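You operate a simulated robot arm through the tools that you are given. There is no shell and no other tool.

You run a simulated robot arm. Do the job below in one go: nothing can be reset, and whatever is moved stays where it is left.

## Task
Start a run at position 3; stop it once a reading shows.
Fine: work from the results page.

It is judged by the outcome, as a careful person would: the job done as asked, and still so three seconds after it is handed in. It fails if anything else is knocked over, pushed out of place, dropped, spilled or broken.

## Robot
A 6-joint arm with a two-finger parallel gripper, fixed in place. Base frame: the origin is at the foot of the arm, x ahead of it, y to its left, z up; the work surface is at about z = 88. Readings come in cm, rad, newtons and seconds.
With the tool pointing down near the work surface it reaches from about 26 to 68 cm from the base axis. Its first joint turns from -2.897 to 2.897 rad. Payload 1.57 kg.
The TCP is the grasp point between the finger pads, 3 cm short of the fingertips. In the tool frame z runs along the fingers and y along their closing line. Largest opening 11 cm; finger width 2.4, thickness 1.2; the body of the gripper, 4.8 by 11.2 cm, starts 7.8 cm behind the TCP.
Orientation is that of the tool frame in the base frame, as a unit quaternion [x, y, z, w]. With the fingers straight down and closing along the base's y, the tool's x points along the base's -x, its y along +y and its z along -z.

## Interface
- The arm moves only by the tool servo_tool. Its argument "moves" is a list of rows, each a list of 7 numbers: the finger opening in cm, from 0 to 11, then the shift along the base's x, y, z in cm, then the turn, a rotation vector about the base's x, y, z in rad. In form: [[fingers, tx, ty, tz, rx, ry, rz], ...]. A call has 1 to 20 rows; each row shifts and turns the commanded pose from where the row before left it. Each row takes 0.2 s and may step no farther than 5 cm and 0.15 rad from the row before; otherwise, or with a gripper value out of range, the whole call is refused. A pose out of reach is approached as far as the arm can. The call stops where the force on the tool passes 40 N (or 10 N more than at its start, if that is more) or the arm is blocked; 0.2 s more then pass. The fingers move at their own pace (about 10.8 cm/s each) and stop on an object; they squeeze with about 40 N. The grip force told is the motor's: it shows also when the fingers shut on nothing. Time passes only in rows, and 0.2 s behind the last, so rows that do not move let the fingers close. It gives the time, the measured TCP pose, the force on the tool (base axes), the opening and the grip force at its end, in the units of the frame above (readings bear some noise), with the torque about the TCP (base axes, N m) and any sound that the robot's microphone picked up.
- Cameras (640 x 400 px; columns grow to the right, rows downward): "scene" is fixed at [40.07, 49.95, 166.04]; the picture's right is [-1.00, 0.07, 0.00], its down [0.04, 0.59, -0.81] and it looks along [-0.05, -0.80, -0.59] (base axes); focal length 311 px, centre (320, 200). "wrist" rides on the gripper at [7, 1.6, -14.1] in the tool frame; the picture's right is [-0.23, 0.97, 0.00], its down [-0.86, -0.20, -0.48] and it looks along [-0.47, -0.11, 0.88] (tool axes); focal length 222 px, centre (320, 200). There is no depth. A picture from a camera that has moved, and an enlarged one, comes with that camera's place and axes in the base frame and with its lens.
- get_image(camera): a new picture of that camera. No time passes.
- move_column(by): slides the trunk up (or, below 0, down) by that many cm; the arm rides with it, the base frame stays. It gives what a move gives, with no picture.
- inspect(camera, box): a new picture of the part [left, top, right, bottom] of that camera's present view, enlarged. No time passes.
- close_job(): hands the job in; it is judged then, once.

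Places have to be worked out from the pictures, the camera data and where the tool is seen. Open the gripper and draw the arm clear of the work before you hand the job in, unless the task says otherwise.

The tools are called after "Emit:" as name(argument=value, ...) on one line, values as JSON. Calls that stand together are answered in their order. servo_tool: Moves the arm, as the interface text tells. Its arguments: {"type":"object","properties":{"moves":{"type":"array","items":{"type":"array","items":{"type":"number"}}}},"required":["moves"]} The other tools are called the same way: move_column (by) slides the trunk up or down; get_image (camera) takes a picture; inspect (camera, box) takes an enlarged picture of a part of a camera's view; close_job () hands the job in.

At the start:

```text
time_s: 0.0
ee_pos: [35.92, -35.36, 126.02]
tool_rot: [0.0, 1.0, 0.001, 0.0]
ft_force: [0.5, 0.1, -0.2]
ft_torque: [0.0, 0.02, -0.01]
opening: 11.01
grasp_force: 0.0
trunk travel left (down, up): [-30.0, 29.0]
```

scene: 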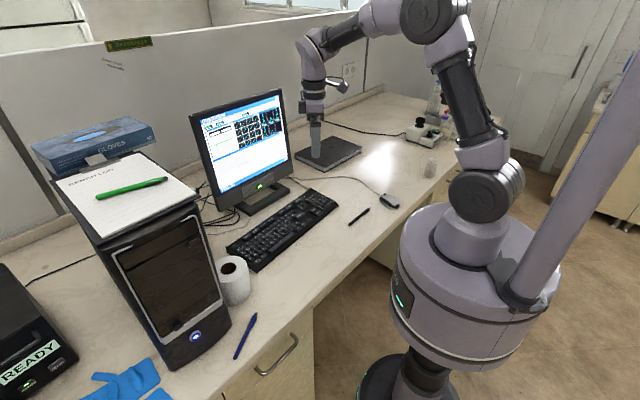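
wrist: 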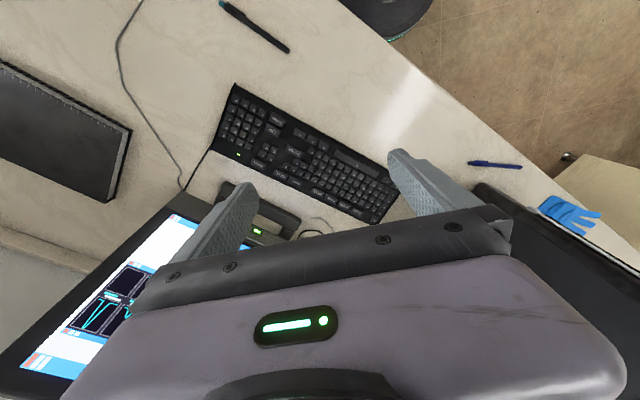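

I start by taking enlarged views of the monitor, the keyboard and the area around them to see what the software shows.

Emit:
inspect(camera="scene", box=[180, 80, 300, 200])

Emit:
inspect(camera="scene", box=[210, 160, 410, 285])

Emit:
inspect(camera="wrist", box=[180, 70, 420, 250])

Emit:
inspect(camera="scene", box=[0, 250, 260, 400])

Emit:
inspect(camera="scene", box=[380, 70, 520, 190])

```text
3.33 times, centred on (240, 140) of scene
camera zoom: at [40.07, 49.95, 166.04], right [-1.0, 0.07, 0.0], down [0.04, 0.59, -0.81], along [-0.05, -0.8, -0.59], focal length 1036 px, centre (587, 400)
```

zoom: 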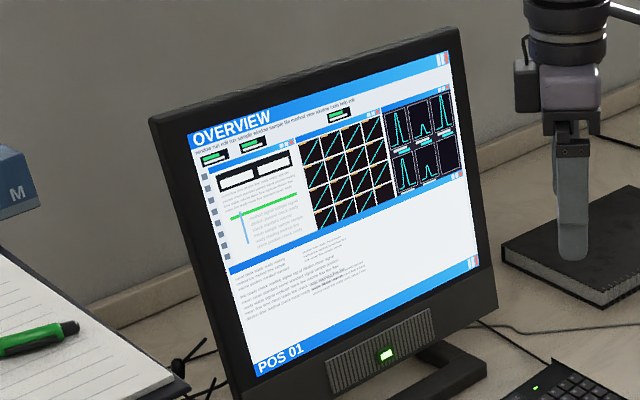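

```text
3.20 times, centred on (310, 222) of scene
camera zoom: at [40.07, 49.95, 166.04], right [-1.0, 0.07, 0.0], down [0.04, 0.59, -0.81], along [-0.05, -0.8, -0.59], focal length 995 px, centre (352, 128)
```

zoom: 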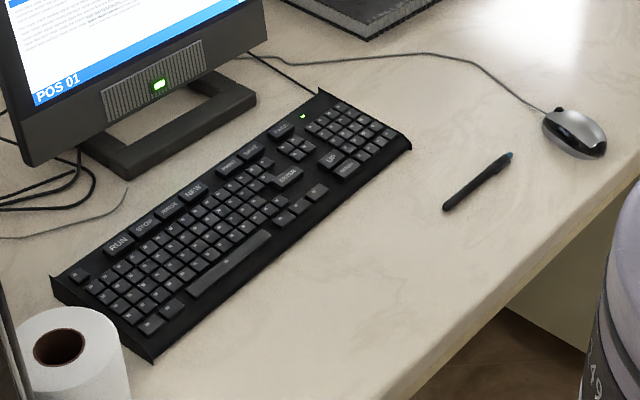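

```text
2.22 times, centred on (300, 160) of wrist
camera zoom: at [29.12, -33.63, 139.94], right [0.23, 0.97, 0.0], down [0.86, -0.2, 0.48], along [0.47, -0.11, -0.88], focal length 494 px, centre (364, 289)
```

zoom: 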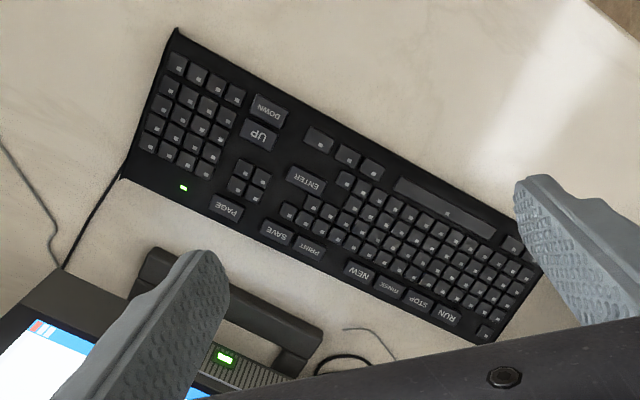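

```text
2.46 times, centred on (130, 325) of scene
camera zoom: at [40.07, 49.95, 166.04], right [-1.0, 0.07, 0.0], down [0.04, 0.59, -0.81], along [-0.05, -0.8, -0.59], focal length 765 px, centre (788, -108)
```

zoom: 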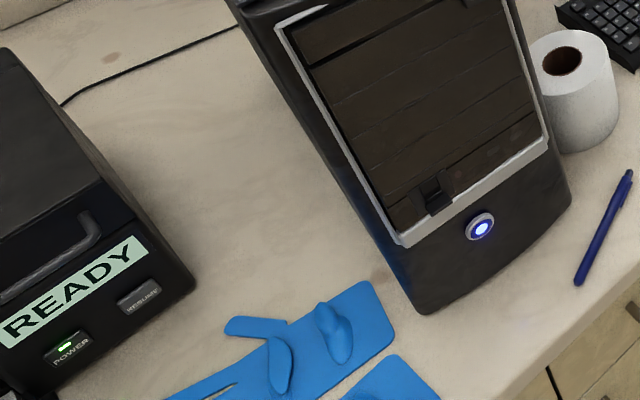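

```text
3.33 times, centred on (450, 130) of scene
camera zoom: at [40.07, 49.95, 166.04], right [-1.0, 0.07, 0.0], down [0.04, 0.59, -0.81], along [-0.05, -0.8, -0.59], focal length 1036 px, centre (-113, 433)
```

zoom: 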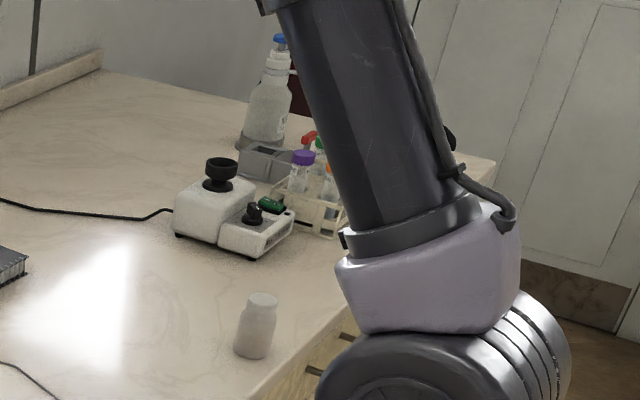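

The screen shows OVERVIEW and POS 01, and the keyboard has RUN, STOP, PAUSE, NEW, PRINT, SAVE, PAGE, ENTER, UP and DOWN keys. I look closer at the screen, the keys and the instrument before moving.

Emit:
inspect(camera="scene", box=[205, 90, 290, 145])

Emit:
inspect(camera="scene", box=[205, 140, 290, 195])

Emit:
inspect(camera="scene", box=[0, 330, 80, 390])

Emit:
inspect(camera="wrist", box=[230, 80, 310, 150])

Emit:
inspect(camera="wrist", box=[300, 130, 400, 230])

```text
7.27 times, centred on (248, 118) of scene
camera zoom: at [40.07, 49.95, 166.04], right [-1.0, 0.07, 0.0], down [0.04, 0.59, -0.81], along [-0.05, -0.8, -0.59], focal length 2261 px, centre (847, 800)
```

zoom: 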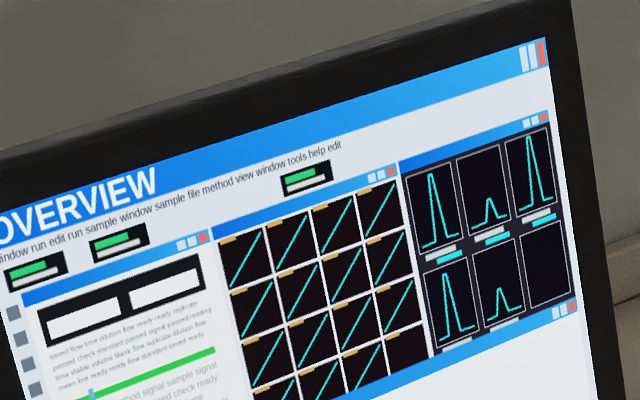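

```text
7.27 times, centred on (248, 168) of scene
camera zoom: at [40.07, 49.95, 166.04], right [-1.0, 0.07, 0.0], down [0.04, 0.59, -0.81], along [-0.05, -0.8, -0.59], focal length 2261 px, centre (847, 436)
```

zoom: 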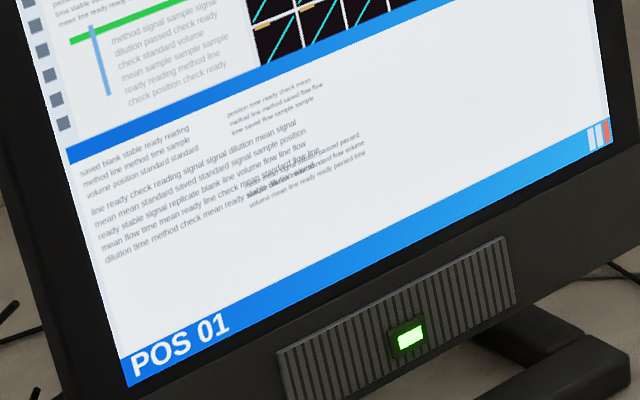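

```text
6.67 times, centred on (40, 360) of scene
camera zoom: at [40.07, 49.95, 166.04], right [-1.0, 0.07, 0.0], down [0.04, 0.59, -0.81], along [-0.05, -0.8, -0.59], focal length 2073 px, centre (2187, -867)
```

zoom: 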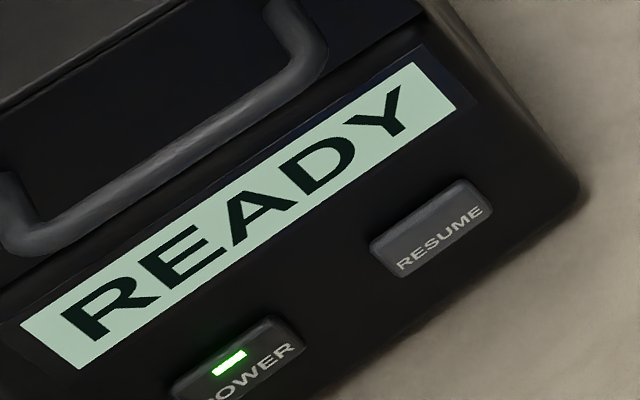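

```text
5.71 times, centred on (270, 115) of wrist
camera zoom: at [29.12, -33.63, 139.94], right [0.23, 0.97, 0.0], down [0.86, -0.2, 0.48], along [0.47, -0.11, -0.88], focal length 1269 px, centre (606, 686)
```

zoom: 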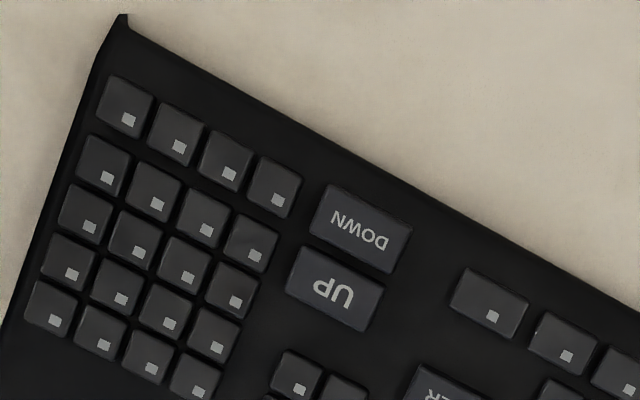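

```text
4.00 times, centred on (350, 180) of wrist
camera zoom: at [29.12, -33.63, 139.94], right [0.23, 0.97, 0.0], down [0.86, -0.2, 0.48], along [0.47, -0.11, -0.88], focal length 888 px, centre (200, 280)
```

zoom: 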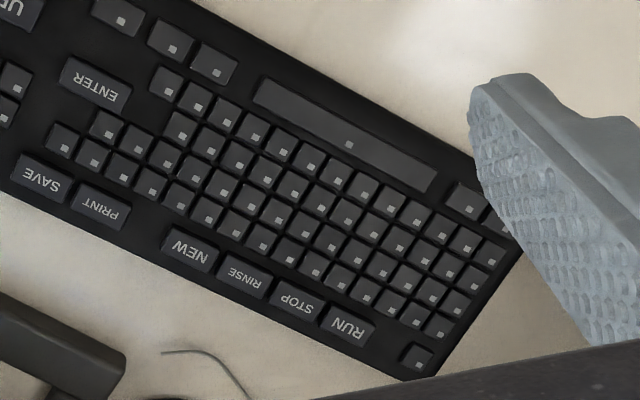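

UP and DOWN sit side by side near the number pad, and the top row reads RUN, STOP, RINSE, NEW, PRINT, SAVE, PAGE. I put PAGE near (42, -51, 92) and RUN near (61, -31, 92), with the keyboard turned about 45°. I close the fingers, turn the tool to line up with the key rows, and move to hover above PAGE.

Emit:
servo_tool(moves=[[0, 0.64, -1.76, -2, 0, 0, -0.094], [0, 0.64, -1.76, -2, 0, 0, -0.094], [0, 0.64, -1.76, -2, 0, 0, -0.094], [0, 0.64, -1.76, -2, 0, 0, -0.094], [0, 0.64, -1.76, -2, 0, 0, -0.094], [0, 0.64, -1.76, -2, 0, 0, -0.094], [0, 0.64, -1.76, -2, 0, 0, -0.094], [0, 0.64, -1.76, -2, 0, 0, -0.094], [0, 0, 0, 0, 0, 0, 0]])

Emit:
get_image(camera="wrist")

Emit:
get_image(camera="scene")

```text
time_s: 2.0
ee_pos: [40.95, -49.53, 110.04]
tool_rot: [0.367, 0.93, -0.001, 0.001]
ft_force: [0.4, 0.2, 0.3]
ft_torque: [-0.02, 0.01, 0.0]
opening: 0.02
grasp_force: 21.6
trunk travel left (down, up): [-30.0, 29.0]
```

```text
taken
camera wrist: at [37.19, -43.5, 123.93], right [0.83, 0.56, 0.0], down [0.49, -0.73, 0.48], along [0.27, -0.4, -0.88], focal length 222 px, centre (320, 200)
```

wrist: 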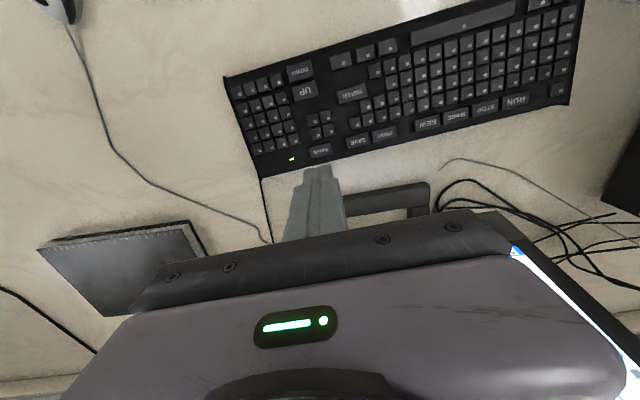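

```text
taken
```

scene: 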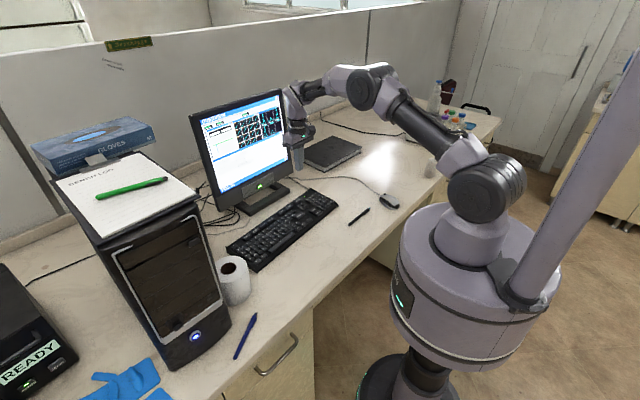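

The fingers are closed and the fingertips show just beyond PAGE in the wrist view. I enlarge the keyboard area to locate the keys precisely.

Emit:
inspect(camera="wrist", box=[220, 50, 400, 190])

Emit:
inspect(camera="wrist", box=[400, 0, 600, 160])

Emit:
inspect(camera="scene", box=[220, 80, 360, 220])

```text
2.86 times, centred on (310, 120) of wrist
camera zoom: at [37.19, -43.5, 123.93], right [0.83, 0.56, 0.0], down [0.49, -0.73, 0.48], along [0.27, -0.4, -0.88], focal length 635 px, centre (349, 429)
```

zoom: 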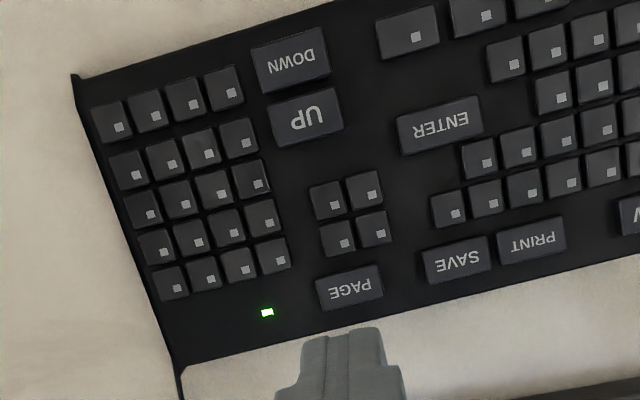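

```text
2.50 times, centred on (500, 80) of wrist
camera zoom: at [37.19, -43.5, 123.93], right [0.83, 0.56, 0.0], down [0.49, -0.73, 0.48], along [0.27, -0.4, -0.88], focal length 555 px, centre (-130, 500)
```

zoom: 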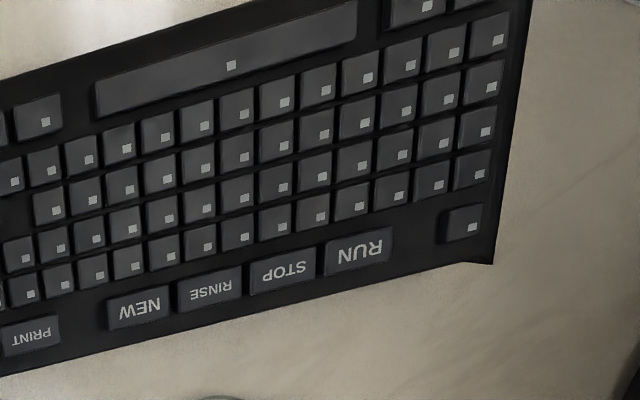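

```text
2.86 times, centred on (290, 150) of scene
camera zoom: at [40.07, 49.95, 166.04], right [-1.0, 0.07, 0.0], down [0.04, 0.59, -0.81], along [-0.05, -0.8, -0.59], focal length 888 px, centre (406, 343)
```

zoom: 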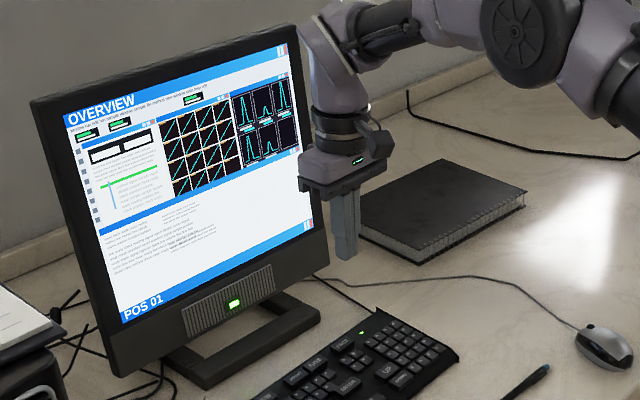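

PAGE comes out at about (42.5, -51.3, 91.6), UP at (36.4, -45.8), STOP at (57.7, -33.9) and RUN at (60.3, -31.1). I tilt the fingers about 0.35 rad toward the monitor so only their front edge touches a key, then come down to about 2.5 cm above PAGE.

Emit:
servo_tool(moves=[[0, 0.54, -0.61, 0, -0.0797, -0.0852, 0], [0, 0.54, -0.61, 0, -0.0797, -0.0852, 0], [0, 0.54, -0.61, 0, -0.0797, -0.0852, 0], [0, 0, 0, -3.2, 0, 0, 0], [0, 0, 0, -3.2, 0, 0, 0], [0, 0, 0, -3.2, 0, 0, 0], [0, 0, 0, -3.0, 0, 0, 0], [0, 0, 0, 0, 0, 0, 0]])

Emit:
get_image(camera="wrist")

Emit:
inspect(camera="wrist", box=[240, 80, 400, 200])

Emit:
inspect(camera="scene", box=[220, 100, 360, 220])

```text
time_s: 3.8
ee_pos: [42.83, -51.09, 97.2]
tool_rot: [0.362, 0.916, -0.064, 0.162]
ft_force: [-1.3, 0.7, -0.7]
ft_torque: [-0.01, 0.02, -0.03]
opening: 0.0
grasp_force: 20.8
trunk travel left (down, up): [-30.0, 29.0]
```

```text
taken
camera wrist: at [35.68, -42.11, 108.1], right [0.82, 0.57, 0.08], down [0.33, -0.58, 0.74], along [0.47, -0.58, -0.66], focal length 222 px, centre (320, 200)
```

wrist: 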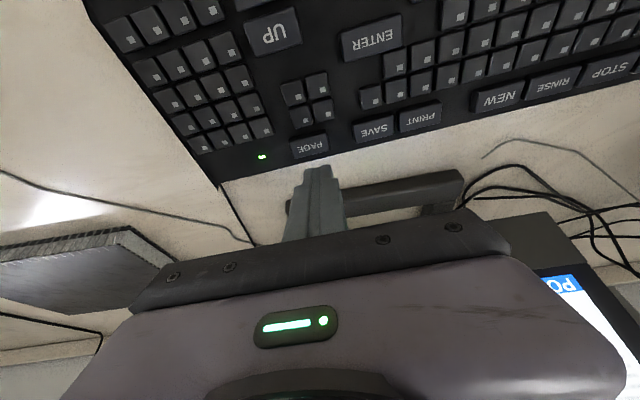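

```text
3.33 times, centred on (320, 140) of wrist
camera zoom: at [35.68, -42.11, 108.1], right [0.82, 0.57, 0.08], down [0.33, -0.58, 0.74], along [0.47, -0.58, -0.66], focal length 740 px, centre (320, 400)
```

zoom: 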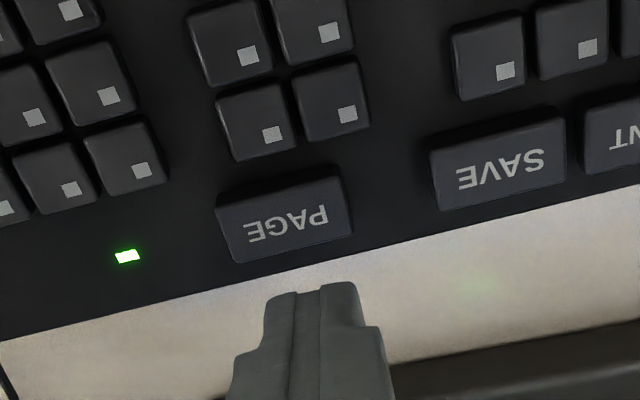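

```text
3.33 times, centred on (290, 160) of scene
camera zoom: at [40.07, 49.95, 166.04], right [-1.0, 0.07, 0.0], down [0.04, 0.59, -0.81], along [-0.05, -0.8, -0.59], focal length 1036 px, centre (420, 333)
```

zoom: 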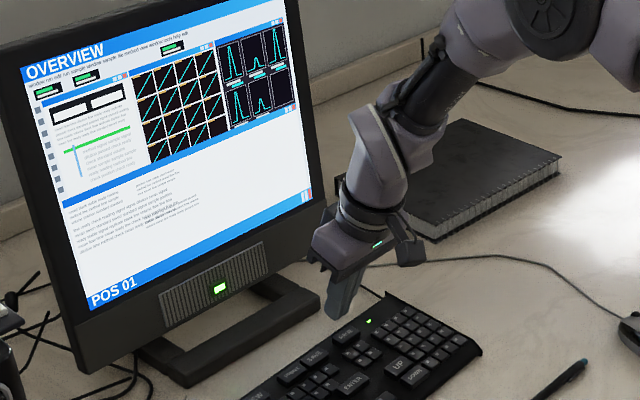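

The view puts PAGE's top at z ≈ 91.4 and the closed fingertips about 0.5 cm too far toward SAVE. I correct along the row and lower to about 0.7 cm above the key.

Emit:
servo_tool(moves=[[0, -0.36, -0.38, 0, 0, 0, 0], [0, 0, 0, -1.0, 0, 0, 0], [0, 0, 0, -1.0, 0, 0, 0], [0, 0, 0, 0, 0, 0, 0]])

Emit:
inspect(camera="wrist", box=[240, 80, 400, 200])

Emit:
inspect(camera="scene", box=[270, 150, 350, 220])

```text
time_s: 4.8
ee_pos: [42.29, -51.63, 95.2]
tool_rot: [0.362, 0.916, -0.064, 0.163]
ft_force: [-0.5, -0.3, -0.2]
ft_torque: [0.05, -0.01, -0.01]
opening: 0.01
grasp_force: 20.7
trunk travel left (down, up): [-30.0, 29.0]
```

```text
3.33 times, centred on (320, 140) of wrist
camera zoom: at [35.25, -42.51, 106.03], right [0.82, 0.57, 0.08], down [0.33, -0.58, 0.74], along [0.47, -0.58, -0.67], focal length 740 px, centre (320, 400)
```

zoom: 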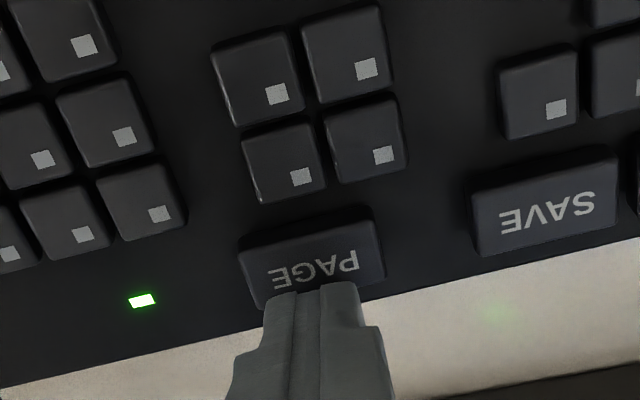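

```text
5.71 times, centred on (310, 185) of scene
camera zoom: at [40.07, 49.95, 166.04], right [-1.0, 0.07, 0.0], down [0.04, 0.59, -0.81], along [-0.05, -0.8, -0.59], focal length 1777 px, centre (377, 286)
```

zoom: 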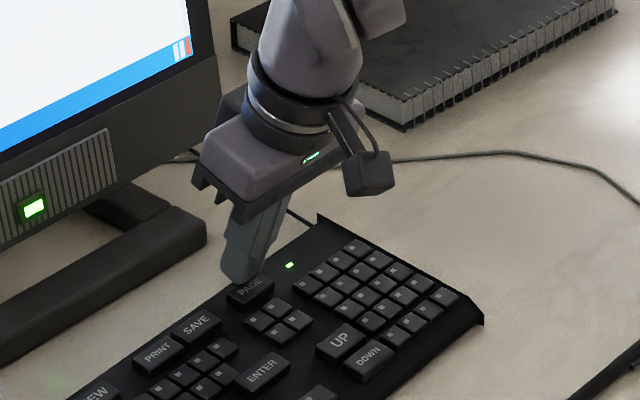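

The fingertips are centred on PAGE along the row but sit about 0.35 cm behind its middle. I shift forward slightly and step down gently, watching the force.

Emit:
servo_tool(moves=[[0, -0.25, 0.23, 0, 0, 0, 0], [0, 0, 0, -0.3, 0, 0, 0], [0, 0, 0, -0.2, 0, 0, 0]])

Emit:
inspect(camera="wrist", box=[240, 80, 400, 200])

Emit:
inspect(camera="scene", box=[200, 85, 340, 220])

```text
time_s: 5.6
ee_pos: [42.18, -51.35, 94.79]
tool_rot: [0.362, 0.916, -0.065, 0.162]
ft_force: [0.0, 0.4, 0.9]
ft_torque: [-0.03, 0.0, 0.01]
opening: 0.0
grasp_force: 21.0
trunk travel left (down, up): [-30.0, 29.0]
heard: click
```

```text
3.33 times, centred on (320, 140) of wrist
camera zoom: at [34.99, -42.31, 105.57], right [0.82, 0.57, 0.08], down [0.33, -0.58, 0.74], along [0.47, -0.58, -0.66], focal length 740 px, centre (320, 400)
```

zoom: 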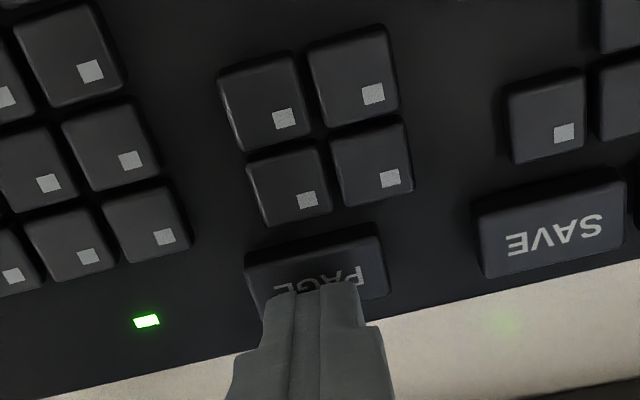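

```text
2.96 times, centred on (270, 152) of scene
camera zoom: at [40.07, 49.95, 166.04], right [-1.0, 0.07, 0.0], down [0.04, 0.59, -0.81], along [-0.05, -0.8, -0.59], focal length 921 px, centre (468, 341)
```

zoom: 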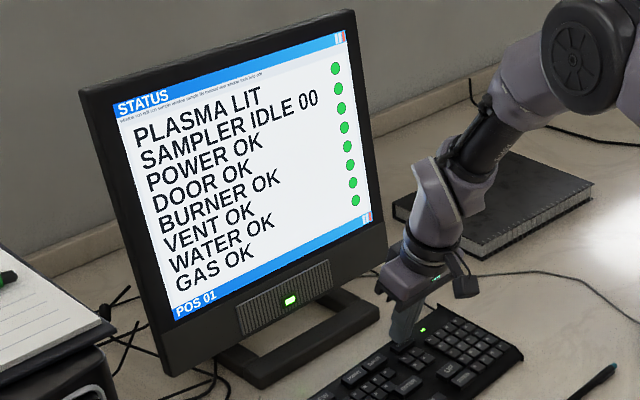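

A click was heard and the screen changed to the STATUS page, all OK, still POS 01. I lift off to release the key and press PAGE again at the same spot.

Emit:
servo_tool(moves=[[0, 0, 0, 1.0, 0, 0, 0], [0, 0, 0, 0, 0, 0, 0]])

Emit:
inspect(camera="scene", box=[200, 85, 340, 220])

```text
time_s: 6.2
ee_pos: [42.13, -51.47, 95.9]
tool_rot: [0.361, 0.916, -0.064, 0.162]
ft_force: [0.1, -0.5, -0.9]
ft_torque: [-0.01, -0.03, -0.02]
opening: 0.02
grasp_force: 21.1
trunk travel left (down, up): [-30.0, 29.0]
```

```text
2.96 times, centred on (270, 152) of scene
camera zoom: at [40.07, 49.95, 166.04], right [-1.0, 0.07, 0.0], down [0.04, 0.59, -0.81], along [-0.05, -0.8, -0.59], focal length 921 px, centre (468, 341)
```

zoom: 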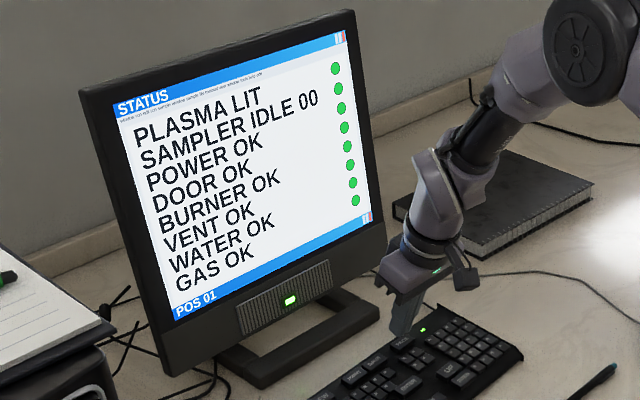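

The key is released and the page stays on STATUS. I press PAGE once more with one short down-and-up stroke.

Emit:
servo_tool(moves=[[0, 0, 0, -0.7, 0, 0, 0], [0, 0, 0, -0.35, 0, 0, 0], [0, 0, 0, 1.05, 0, 0, 0]])

Emit:
inspect(camera="scene", box=[200, 85, 340, 220])

```text
time_s: 7.0
ee_pos: [42.04, -51.49, 95.82]
tool_rot: [0.361, 0.916, -0.064, 0.162]
ft_force: [-0.4, 0.5, -0.8]
ft_torque: [-0.04, 0.03, 0.01]
opening: 0.0
grasp_force: 21.3
trunk travel left (down, up): [-30.0, 29.0]
heard: click
```

```text
2.96 times, centred on (270, 152) of scene
camera zoom: at [40.07, 49.95, 166.04], right [-1.0, 0.07, 0.0], down [0.04, 0.59, -0.81], along [-0.05, -0.8, -0.59], focal length 921 px, centre (468, 341)
```

zoom: 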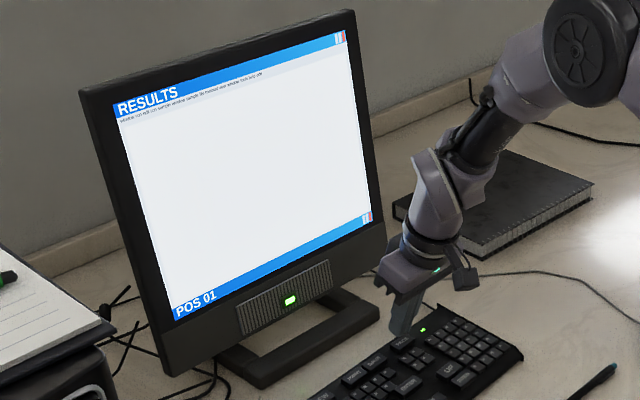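

The RESULTS page is up with POS 01. I raise a little and move about 8 cm toward the front edge of the keyboard to hover above UP.

Emit:
servo_tool(moves=[[0, 0, 0, 1.5, 0, 0, 0], [0, -3.05, 2.72, 0, 0, 0, 0], [0, -3.05, 2.72, 0, 0, 0, 0], [0, 0, 0, 0, 0, 0, 0]])

Emit:
inspect(camera="wrist", box=[240, 80, 400, 200])

Emit:
inspect(camera="scene", box=[200, 85, 380, 240])

```text
time_s: 8.0
ee_pos: [35.93, -46.05, 97.47]
tool_rot: [0.362, 0.916, -0.064, 0.162]
ft_force: [-0.3, 0.5, -0.3]
ft_torque: [0.0, 0.02, 0.02]
opening: 0.02
grasp_force: 21.7
trunk travel left (down, up): [-30.0, 29.0]
```

```text
3.33 times, centred on (320, 140) of wrist
camera zoom: at [28.82, -36.87, 108.27], right [0.82, 0.57, 0.08], down [0.33, -0.58, 0.74], along [0.46, -0.58, -0.67], focal length 740 px, centre (320, 400)
```

zoom: 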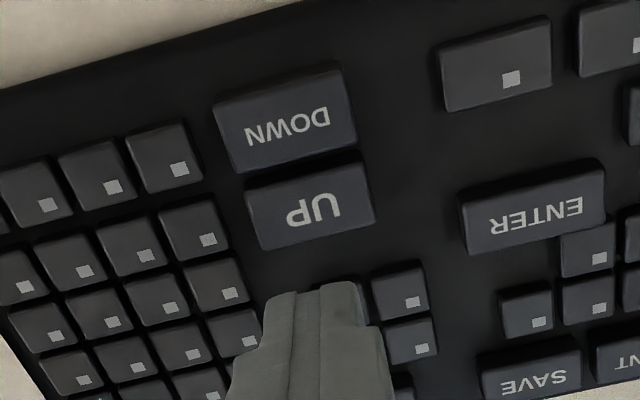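

```text
2.58 times, centred on (290, 162) of scene
camera zoom: at [40.07, 49.95, 166.04], right [-1.0, 0.07, 0.0], down [0.04, 0.59, -0.81], along [-0.05, -0.8, -0.59], focal length 802 px, centre (397, 297)
```

zoom: 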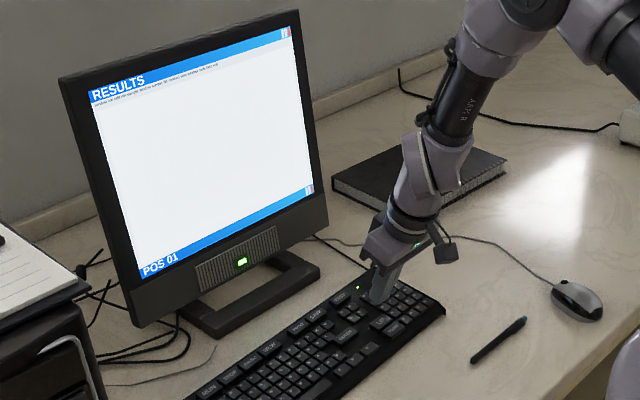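

UP lies slightly ahead of the tips, lower than PAGE at about z 90.6 because the keyboard slopes. I nudge over its centre and lower to just above it.

Emit:
servo_tool(moves=[[0, 0.2, -0.08, -1.0, 0, 0, 0], [0, 0, 0, -1.5, 0, 0, 0], [0, 0, 0, 0, 0, 0, 0]])

Emit:
inspect(camera="wrist", box=[240, 80, 400, 200])

Emit:
inspect(camera="scene", box=[290, 160, 370, 220])

```text
time_s: 8.8
ee_pos: [36.2, -46.14, 94.95]
tool_rot: [0.361, 0.916, -0.064, 0.162]
ft_force: [0.0, -0.6, 0.7]
ft_torque: [-0.02, -0.03, 0.02]
opening: 0.0
grasp_force: 21.6
trunk travel left (down, up): [-30.0, 29.0]
```

```text
3.33 times, centred on (320, 140) of wrist
camera zoom: at [29.09, -37.08, 105.64], right [0.82, 0.57, 0.08], down [0.33, -0.58, 0.74], along [0.47, -0.58, -0.66], focal length 740 px, centre (320, 400)
```

zoom: 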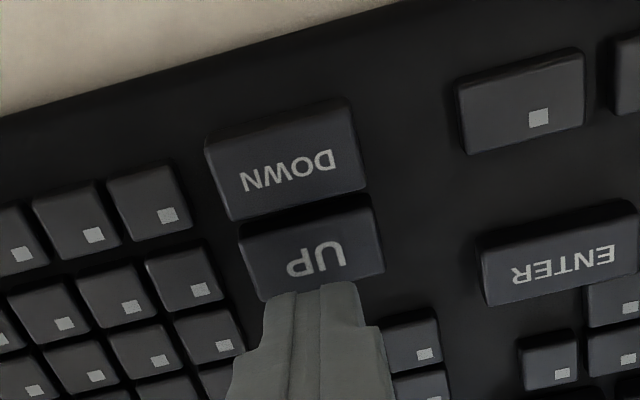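

```text
6.67 times, centred on (330, 190) of scene
camera zoom: at [40.07, 49.95, 166.04], right [-1.0, 0.07, 0.0], down [0.04, 0.59, -0.81], along [-0.05, -0.8, -0.59], focal length 2073 px, centre (253, 267)
```

zoom: 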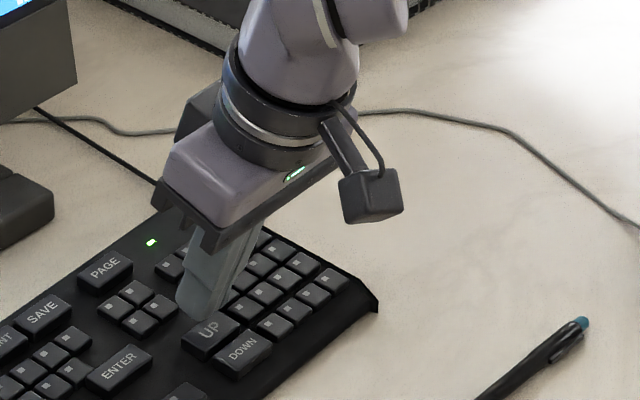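

The tips are centred on UP along the row and would land slightly behind its middle. I shift forward 0.2 cm and step down gently.

Emit:
servo_tool(moves=[[0, -0.15, 0.14, -0.4, 0, 0, 0], [0, 0, 0, -0.2, 0, 0, 0], [0, 0, 0, -0.2, 0, 0, 0]])

Emit:
inspect(camera="wrist", box=[240, 80, 400, 200])

Emit:
inspect(camera="scene", box=[200, 85, 380, 240])

```text
time_s: 9.6
ee_pos: [36.17, -45.85, 93.96]
tool_rot: [0.362, 0.916, -0.064, 0.161]
ft_force: [-0.1, -0.1, 0.4]
ft_torque: [0.01, 0.0, -0.01]
opening: 0.0
grasp_force: 21.3
trunk travel left (down, up): [-30.0, 29.0]
heard: click
```

```text
3.33 times, centred on (320, 140) of wrist
camera zoom: at [29.02, -36.89, 104.78], right [0.82, 0.57, 0.08], down [0.33, -0.58, 0.74], along [0.47, -0.58, -0.67], focal length 740 px, centre (320, 400)
```

zoom: 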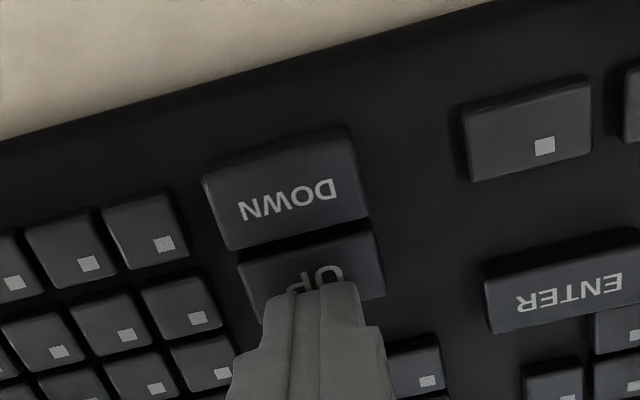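

```text
2.58 times, centred on (290, 162) of scene
camera zoom: at [40.07, 49.95, 166.04], right [-1.0, 0.07, 0.0], down [0.04, 0.59, -0.81], along [-0.05, -0.8, -0.59], focal length 802 px, centre (397, 297)
```

zoom: 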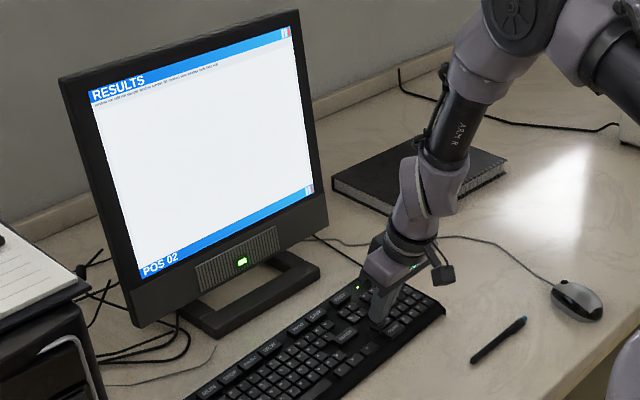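

UP clicked and the screen now shows POS 02. I lift off, then press UP once more with one short stroke.

Emit:
servo_tool(moves=[[0, 0, 0, 0.9, 0, 0, 0], [0, 0, 0, 0, 0, 0, 0], [0, 0, 0, -0.6, 0, 0, 0], [0, 0, 0, -0.35, 0, 0, 0], [0, 0, 0, 1.05, 0, 0, 0]])

Emit:
inspect(camera="scene", box=[200, 85, 380, 240])

Emit:
inspect(camera="scene", box=[205, 140, 290, 205])

```text
time_s: 10.8
ee_pos: [35.99, -45.77, 95.01]
tool_rot: [0.361, 0.916, -0.064, 0.162]
ft_force: [-0.5, 0.5, 0.9]
ft_torque: [0.01, -0.03, 0.02]
opening: 0.0
grasp_force: 21.2
trunk travel left (down, up): [-30.0, 29.0]
heard: click
```

```text
2.58 times, centred on (290, 162) of scene
camera zoom: at [40.07, 49.95, 166.04], right [-1.0, 0.07, 0.0], down [0.04, 0.59, -0.81], along [-0.05, -0.8, -0.59], focal length 802 px, centre (397, 297)
```

zoom: 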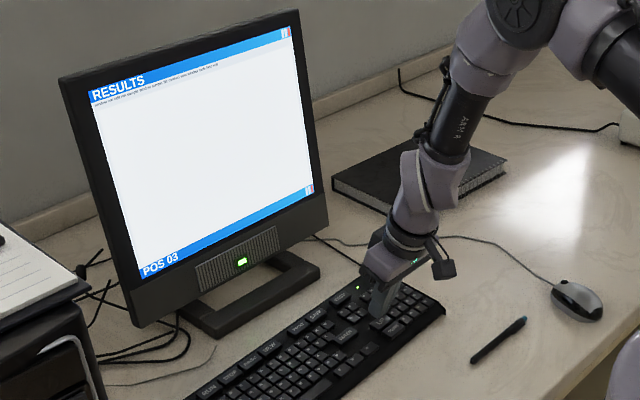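

```text
6.15 times, centred on (248, 172) of scene
camera zoom: at [40.07, 49.95, 166.04], right [-1.0, 0.07, 0.0], down [0.04, 0.59, -0.81], along [-0.05, -0.8, -0.59], focal length 1914 px, centre (766, 369)
```

zoom: 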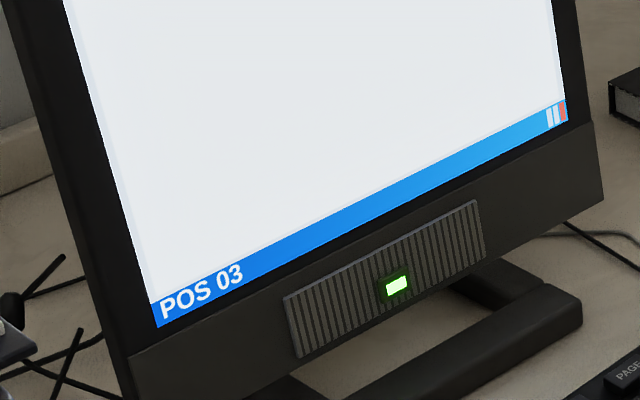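

The screen reads RESULTS and POS 03. I raise 4 cm and travel along the keyboard to hover above RUN, near (60.3, -31.2).

Emit:
servo_tool(moves=[[0, 0, 0, 4.0, 0, 0, 0], [0, 4.0, 2.42, 0, 0, 0, 0], [0, 4.0, 2.42, 0, 0, 0, 0], [0, 4.0, 2.42, 0, 0, 0, 0], [0, 4.0, 2.42, 0, 0, 0, 0], [0, 4.0, 2.42, 0, 0, 0, 0], [0, 4.0, 2.42, 0, 0, 0, 0], [0, 0, 0, 0, 0, 0, 0]])

Emit:
inspect(camera="wrist", box=[240, 80, 400, 200])

Emit:
get_image(camera="scene")

Emit:
get_image(camera="wrist")

```text
time_s: 12.6
ee_pos: [60.08, -31.31, 98.89]
tool_rot: [0.361, 0.916, -0.063, 0.162]
ft_force: [-0.3, 0.2, -0.4]
ft_torque: [-0.01, -0.02, 0.0]
opening: 0.0
grasp_force: 21.6
trunk travel left (down, up): [-30.0, 29.0]
```

```text
3.33 times, centred on (320, 140) of wrist
camera zoom: at [53.03, -22.31, 109.74], right [0.82, 0.57, 0.08], down [0.33, -0.58, 0.74], along [0.47, -0.58, -0.67], focal length 740 px, centre (320, 400)
```

zoom: 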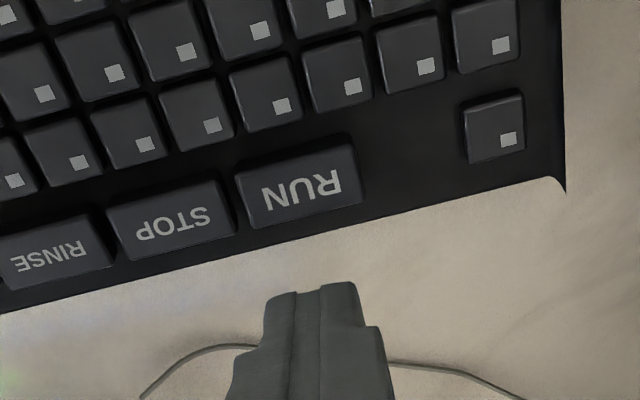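

```text
taken
```

scene: 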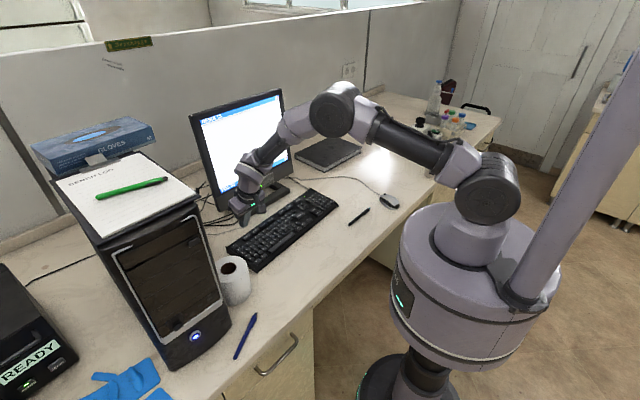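

```text
taken
camera wrist: at [53.03, -22.31, 109.74], right [0.82, 0.57, 0.08], down [0.33, -0.58, 0.74], along [0.47, -0.58, -0.67], focal length 222 px, centre (320, 200)
```

wrist: 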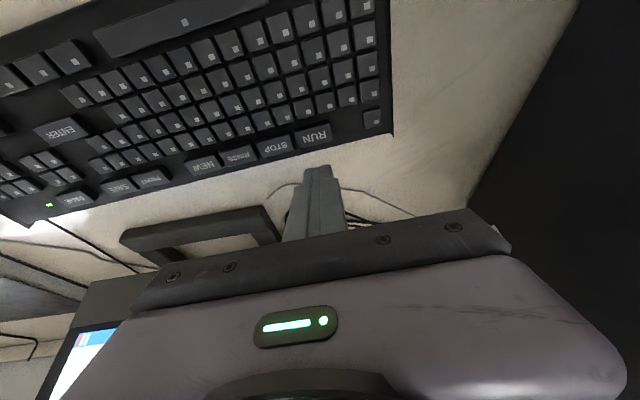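

The tips hover just behind RUN with about 4 cm to go, well clear of the tower and monitor. I adjust slightly and lower to about 1 cm above RUN to verify alignment.

Emit:
servo_tool(moves=[[0, -0.22, 0.1, -1.6, 0, 0, 0], [0, 0, 0, -1.6, 0, 0, 0], [0, 0, 0, 0, 0, 0, 0]])

Emit:
inspect(camera="wrist", box=[240, 80, 400, 200])

Emit:
inspect(camera="scene", box=[180, 80, 340, 260])

```text
time_s: 13.4
ee_pos: [59.74, -31.06, 95.75]
tool_rot: [0.362, 0.916, -0.064, 0.162]
ft_force: [0.3, 0.4, -0.2]
ft_torque: [-0.02, -0.01, 0.02]
opening: 0.01
grasp_force: 20.6
trunk travel left (down, up): [-30.0, 29.0]
```

```text
3.33 times, centred on (320, 140) of wrist
camera zoom: at [52.69, -22.13, 106.54], right [0.82, 0.57, 0.08], down [0.33, -0.58, 0.74], along [0.47, -0.58, -0.67], focal length 740 px, centre (320, 400)
```

zoom: 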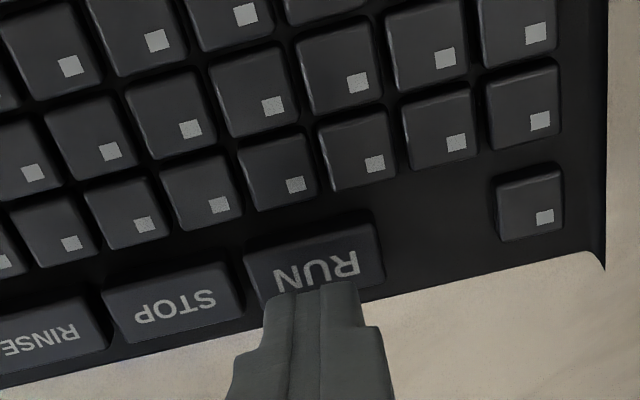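

```text
2.22 times, centred on (260, 170) of scene
camera zoom: at [40.07, 49.95, 166.04], right [-1.0, 0.07, 0.0], down [0.04, 0.59, -0.81], along [-0.05, -0.8, -0.59], focal length 691 px, centre (453, 267)
```

zoom: 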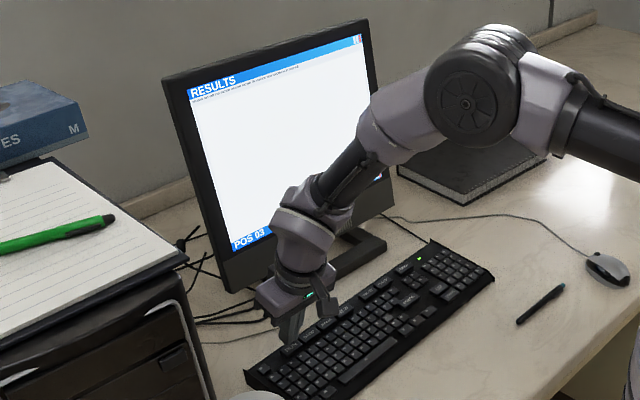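

The tips line up with the middle of RUN, clear of STOP. I press RUN with one short stroke and lift.

Emit:
servo_tool(moves=[[0, 0, 0, -0.6, 0, 0, 0], [0, 0, 0, -0.45, 0, 0, 0], [0, 0, 0, 1.05, 0, 0, 0]])

Emit:
inspect(camera="scene", box=[180, 80, 340, 260])

Emit:
inspect(camera="scene", box=[0, 330, 80, 390])

```text
time_s: 14.2
ee_pos: [59.81, -31.21, 95.68]
tool_rot: [0.362, 0.916, -0.064, 0.162]
ft_force: [0.1, 0.7, 0.8]
ft_torque: [-0.02, 0.0, 0.04]
opening: 0.0
grasp_force: 21.3
trunk travel left (down, up): [-30.0, 29.0]
heard: click
```

```text
2.22 times, centred on (260, 170) of scene
camera zoom: at [40.07, 49.95, 166.04], right [-1.0, 0.07, 0.0], down [0.04, 0.59, -0.81], along [-0.05, -0.8, -0.59], focal length 691 px, centre (453, 267)
```

zoom: 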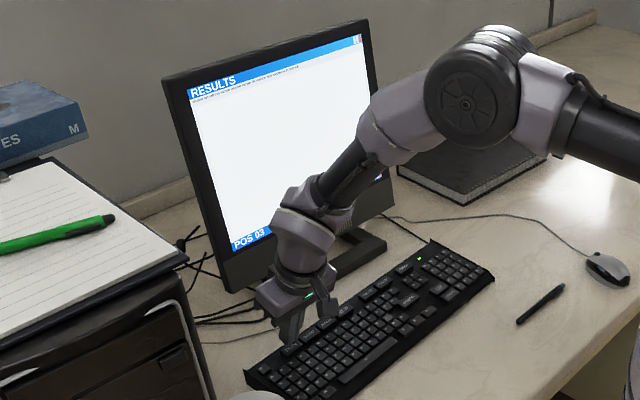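

```text
6.67 times, centred on (40, 360) of scene
camera zoom: at [40.07, 49.95, 166.04], right [-1.0, 0.07, 0.0], down [0.04, 0.59, -0.81], along [-0.05, -0.8, -0.59], focal length 2073 px, centre (2187, -867)
```

zoom: 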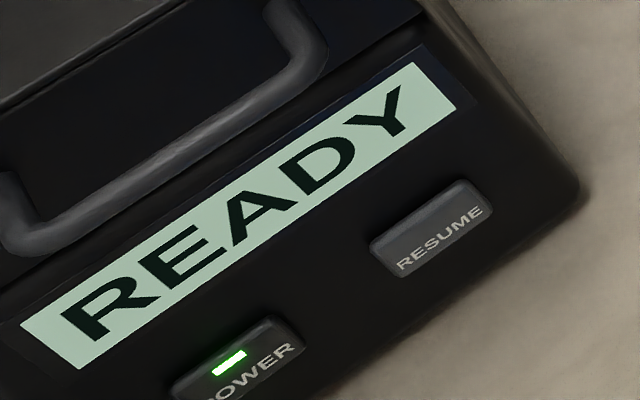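

RUN clicked; the screen still shows RESULTS, POS 03, with no reading visible yet. I shift along the row to hover above STOP so I'm ready, and check the screen again.

Emit:
servo_tool(moves=[[0, 0, 0, 1.0, 0, 0, 0], [0, -2.5, -2.75, 0, 0, 0, 0], [0, 0, 0, 0, 0, 0, 0]])

Emit:
inspect(camera="scene", box=[180, 80, 340, 260])

Emit:
inspect(camera="scene", box=[190, 85, 290, 200])

Emit:
inspect(camera="wrist", box=[240, 80, 400, 200])

Emit:
inspect(camera="scene", box=[0, 330, 80, 390])

```text
time_s: 15.0
ee_pos: [57.23, -34.04, 96.82]
tool_rot: [0.361, 0.916, -0.064, 0.162]
ft_force: [-0.5, -0.2, 0.1]
ft_torque: [0.01, -0.02, -0.01]
opening: 0.03
grasp_force: 20.8
trunk travel left (down, up): [-30.0, 29.0]
```

```text
2.22 times, centred on (260, 170) of scene
camera zoom: at [40.07, 49.95, 166.04], right [-1.0, 0.07, 0.0], down [0.04, 0.59, -0.81], along [-0.05, -0.8, -0.59], focal length 691 px, centre (453, 267)
```

zoom: 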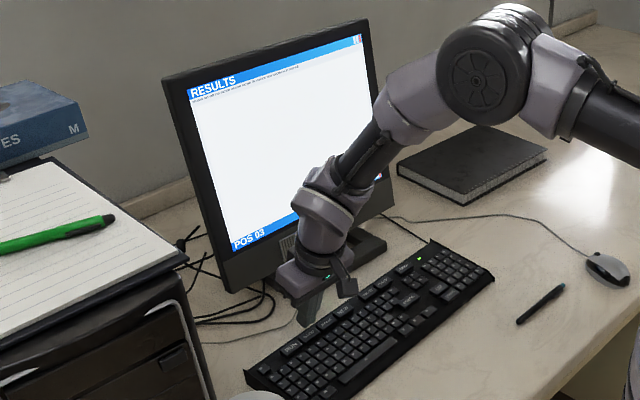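

```text
3.48 times, centred on (240, 142) of scene
camera zoom: at [40.07, 49.95, 166.04], right [-1.0, 0.07, 0.0], down [0.04, 0.59, -0.81], along [-0.05, -0.8, -0.59], focal length 1082 px, centre (598, 400)
```

zoom: 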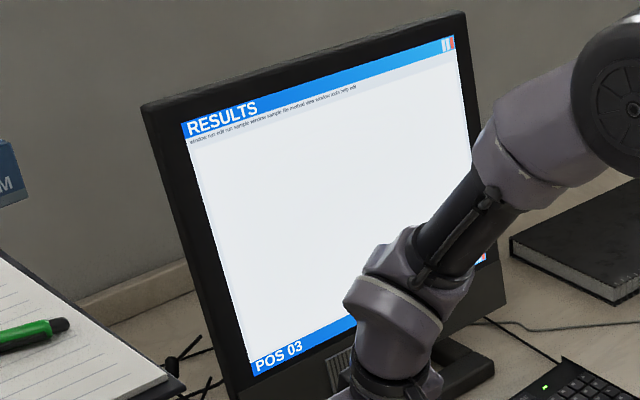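

```text
3.33 times, centred on (320, 140) of wrist
camera zoom: at [50.16, -24.88, 107.55], right [0.82, 0.57, 0.08], down [0.33, -0.58, 0.74], along [0.47, -0.58, -0.67], focal length 740 px, centre (320, 400)
```

zoom: 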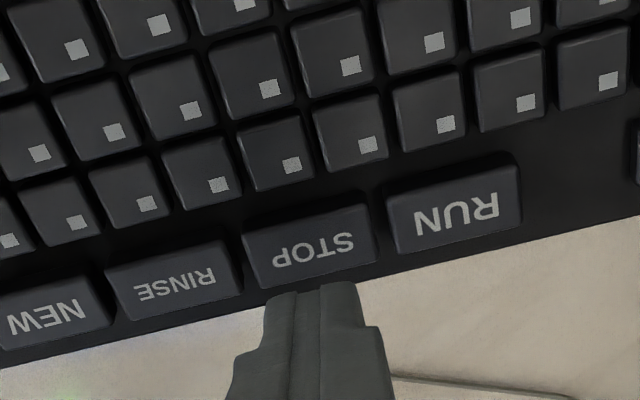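

```text
6.67 times, centred on (40, 360) of scene
camera zoom: at [40.07, 49.95, 166.04], right [-1.0, 0.07, 0.0], down [0.04, 0.59, -0.81], along [-0.05, -0.8, -0.59], focal length 2073 px, centre (2187, -867)
```

zoom: 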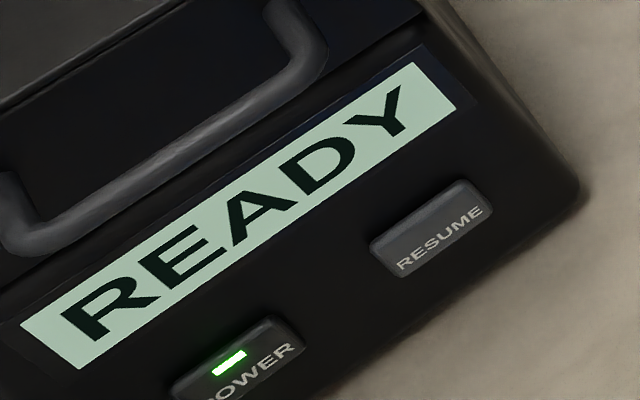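

No reading yet and the tips hover correctly over STOP. I hold still for about a second and look again.

Emit:
servo_tool(moves=[[0, 0, 0, 0, 0, 0, 0], [0, 0, 0, 0, 0, 0, 0], [0, 0, 0, 0, 0, 0, 0], [0, 0, 0, 0, 0, 0, 0], [0, 0, 0, 0, 0, 0, 0]])

Emit:
inspect(camera="scene", box=[190, 85, 290, 200])

Emit:
get_image(camera="scene")

```text
time_s: 16.2
ee_pos: [57.27, -34.01, 96.82]
tool_rot: [0.362, 0.916, -0.065, 0.162]
ft_force: [0.2, 0.4, -0.9]
ft_torque: [0.02, -0.02, 0.02]
opening: 0.02
grasp_force: 21.4
trunk travel left (down, up): [-30.0, 29.0]
```

```text
3.48 times, centred on (240, 142) of scene
camera zoom: at [40.07, 49.95, 166.04], right [-1.0, 0.07, 0.0], down [0.04, 0.59, -0.81], along [-0.05, -0.8, -0.59], focal length 1082 px, centre (598, 400)
```

zoom: 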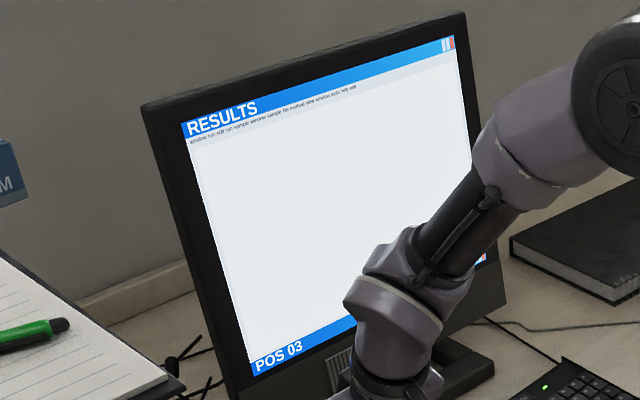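

```text
taken
```

scene: 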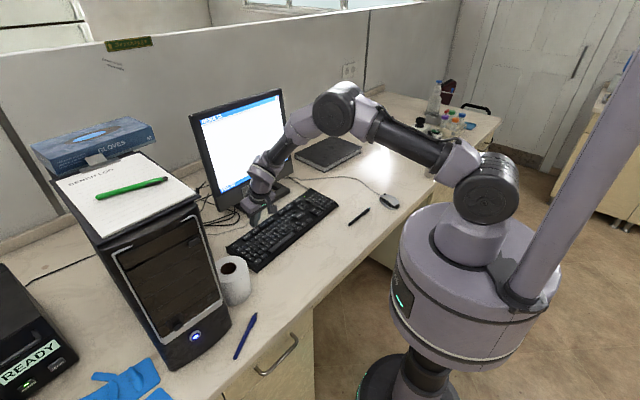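

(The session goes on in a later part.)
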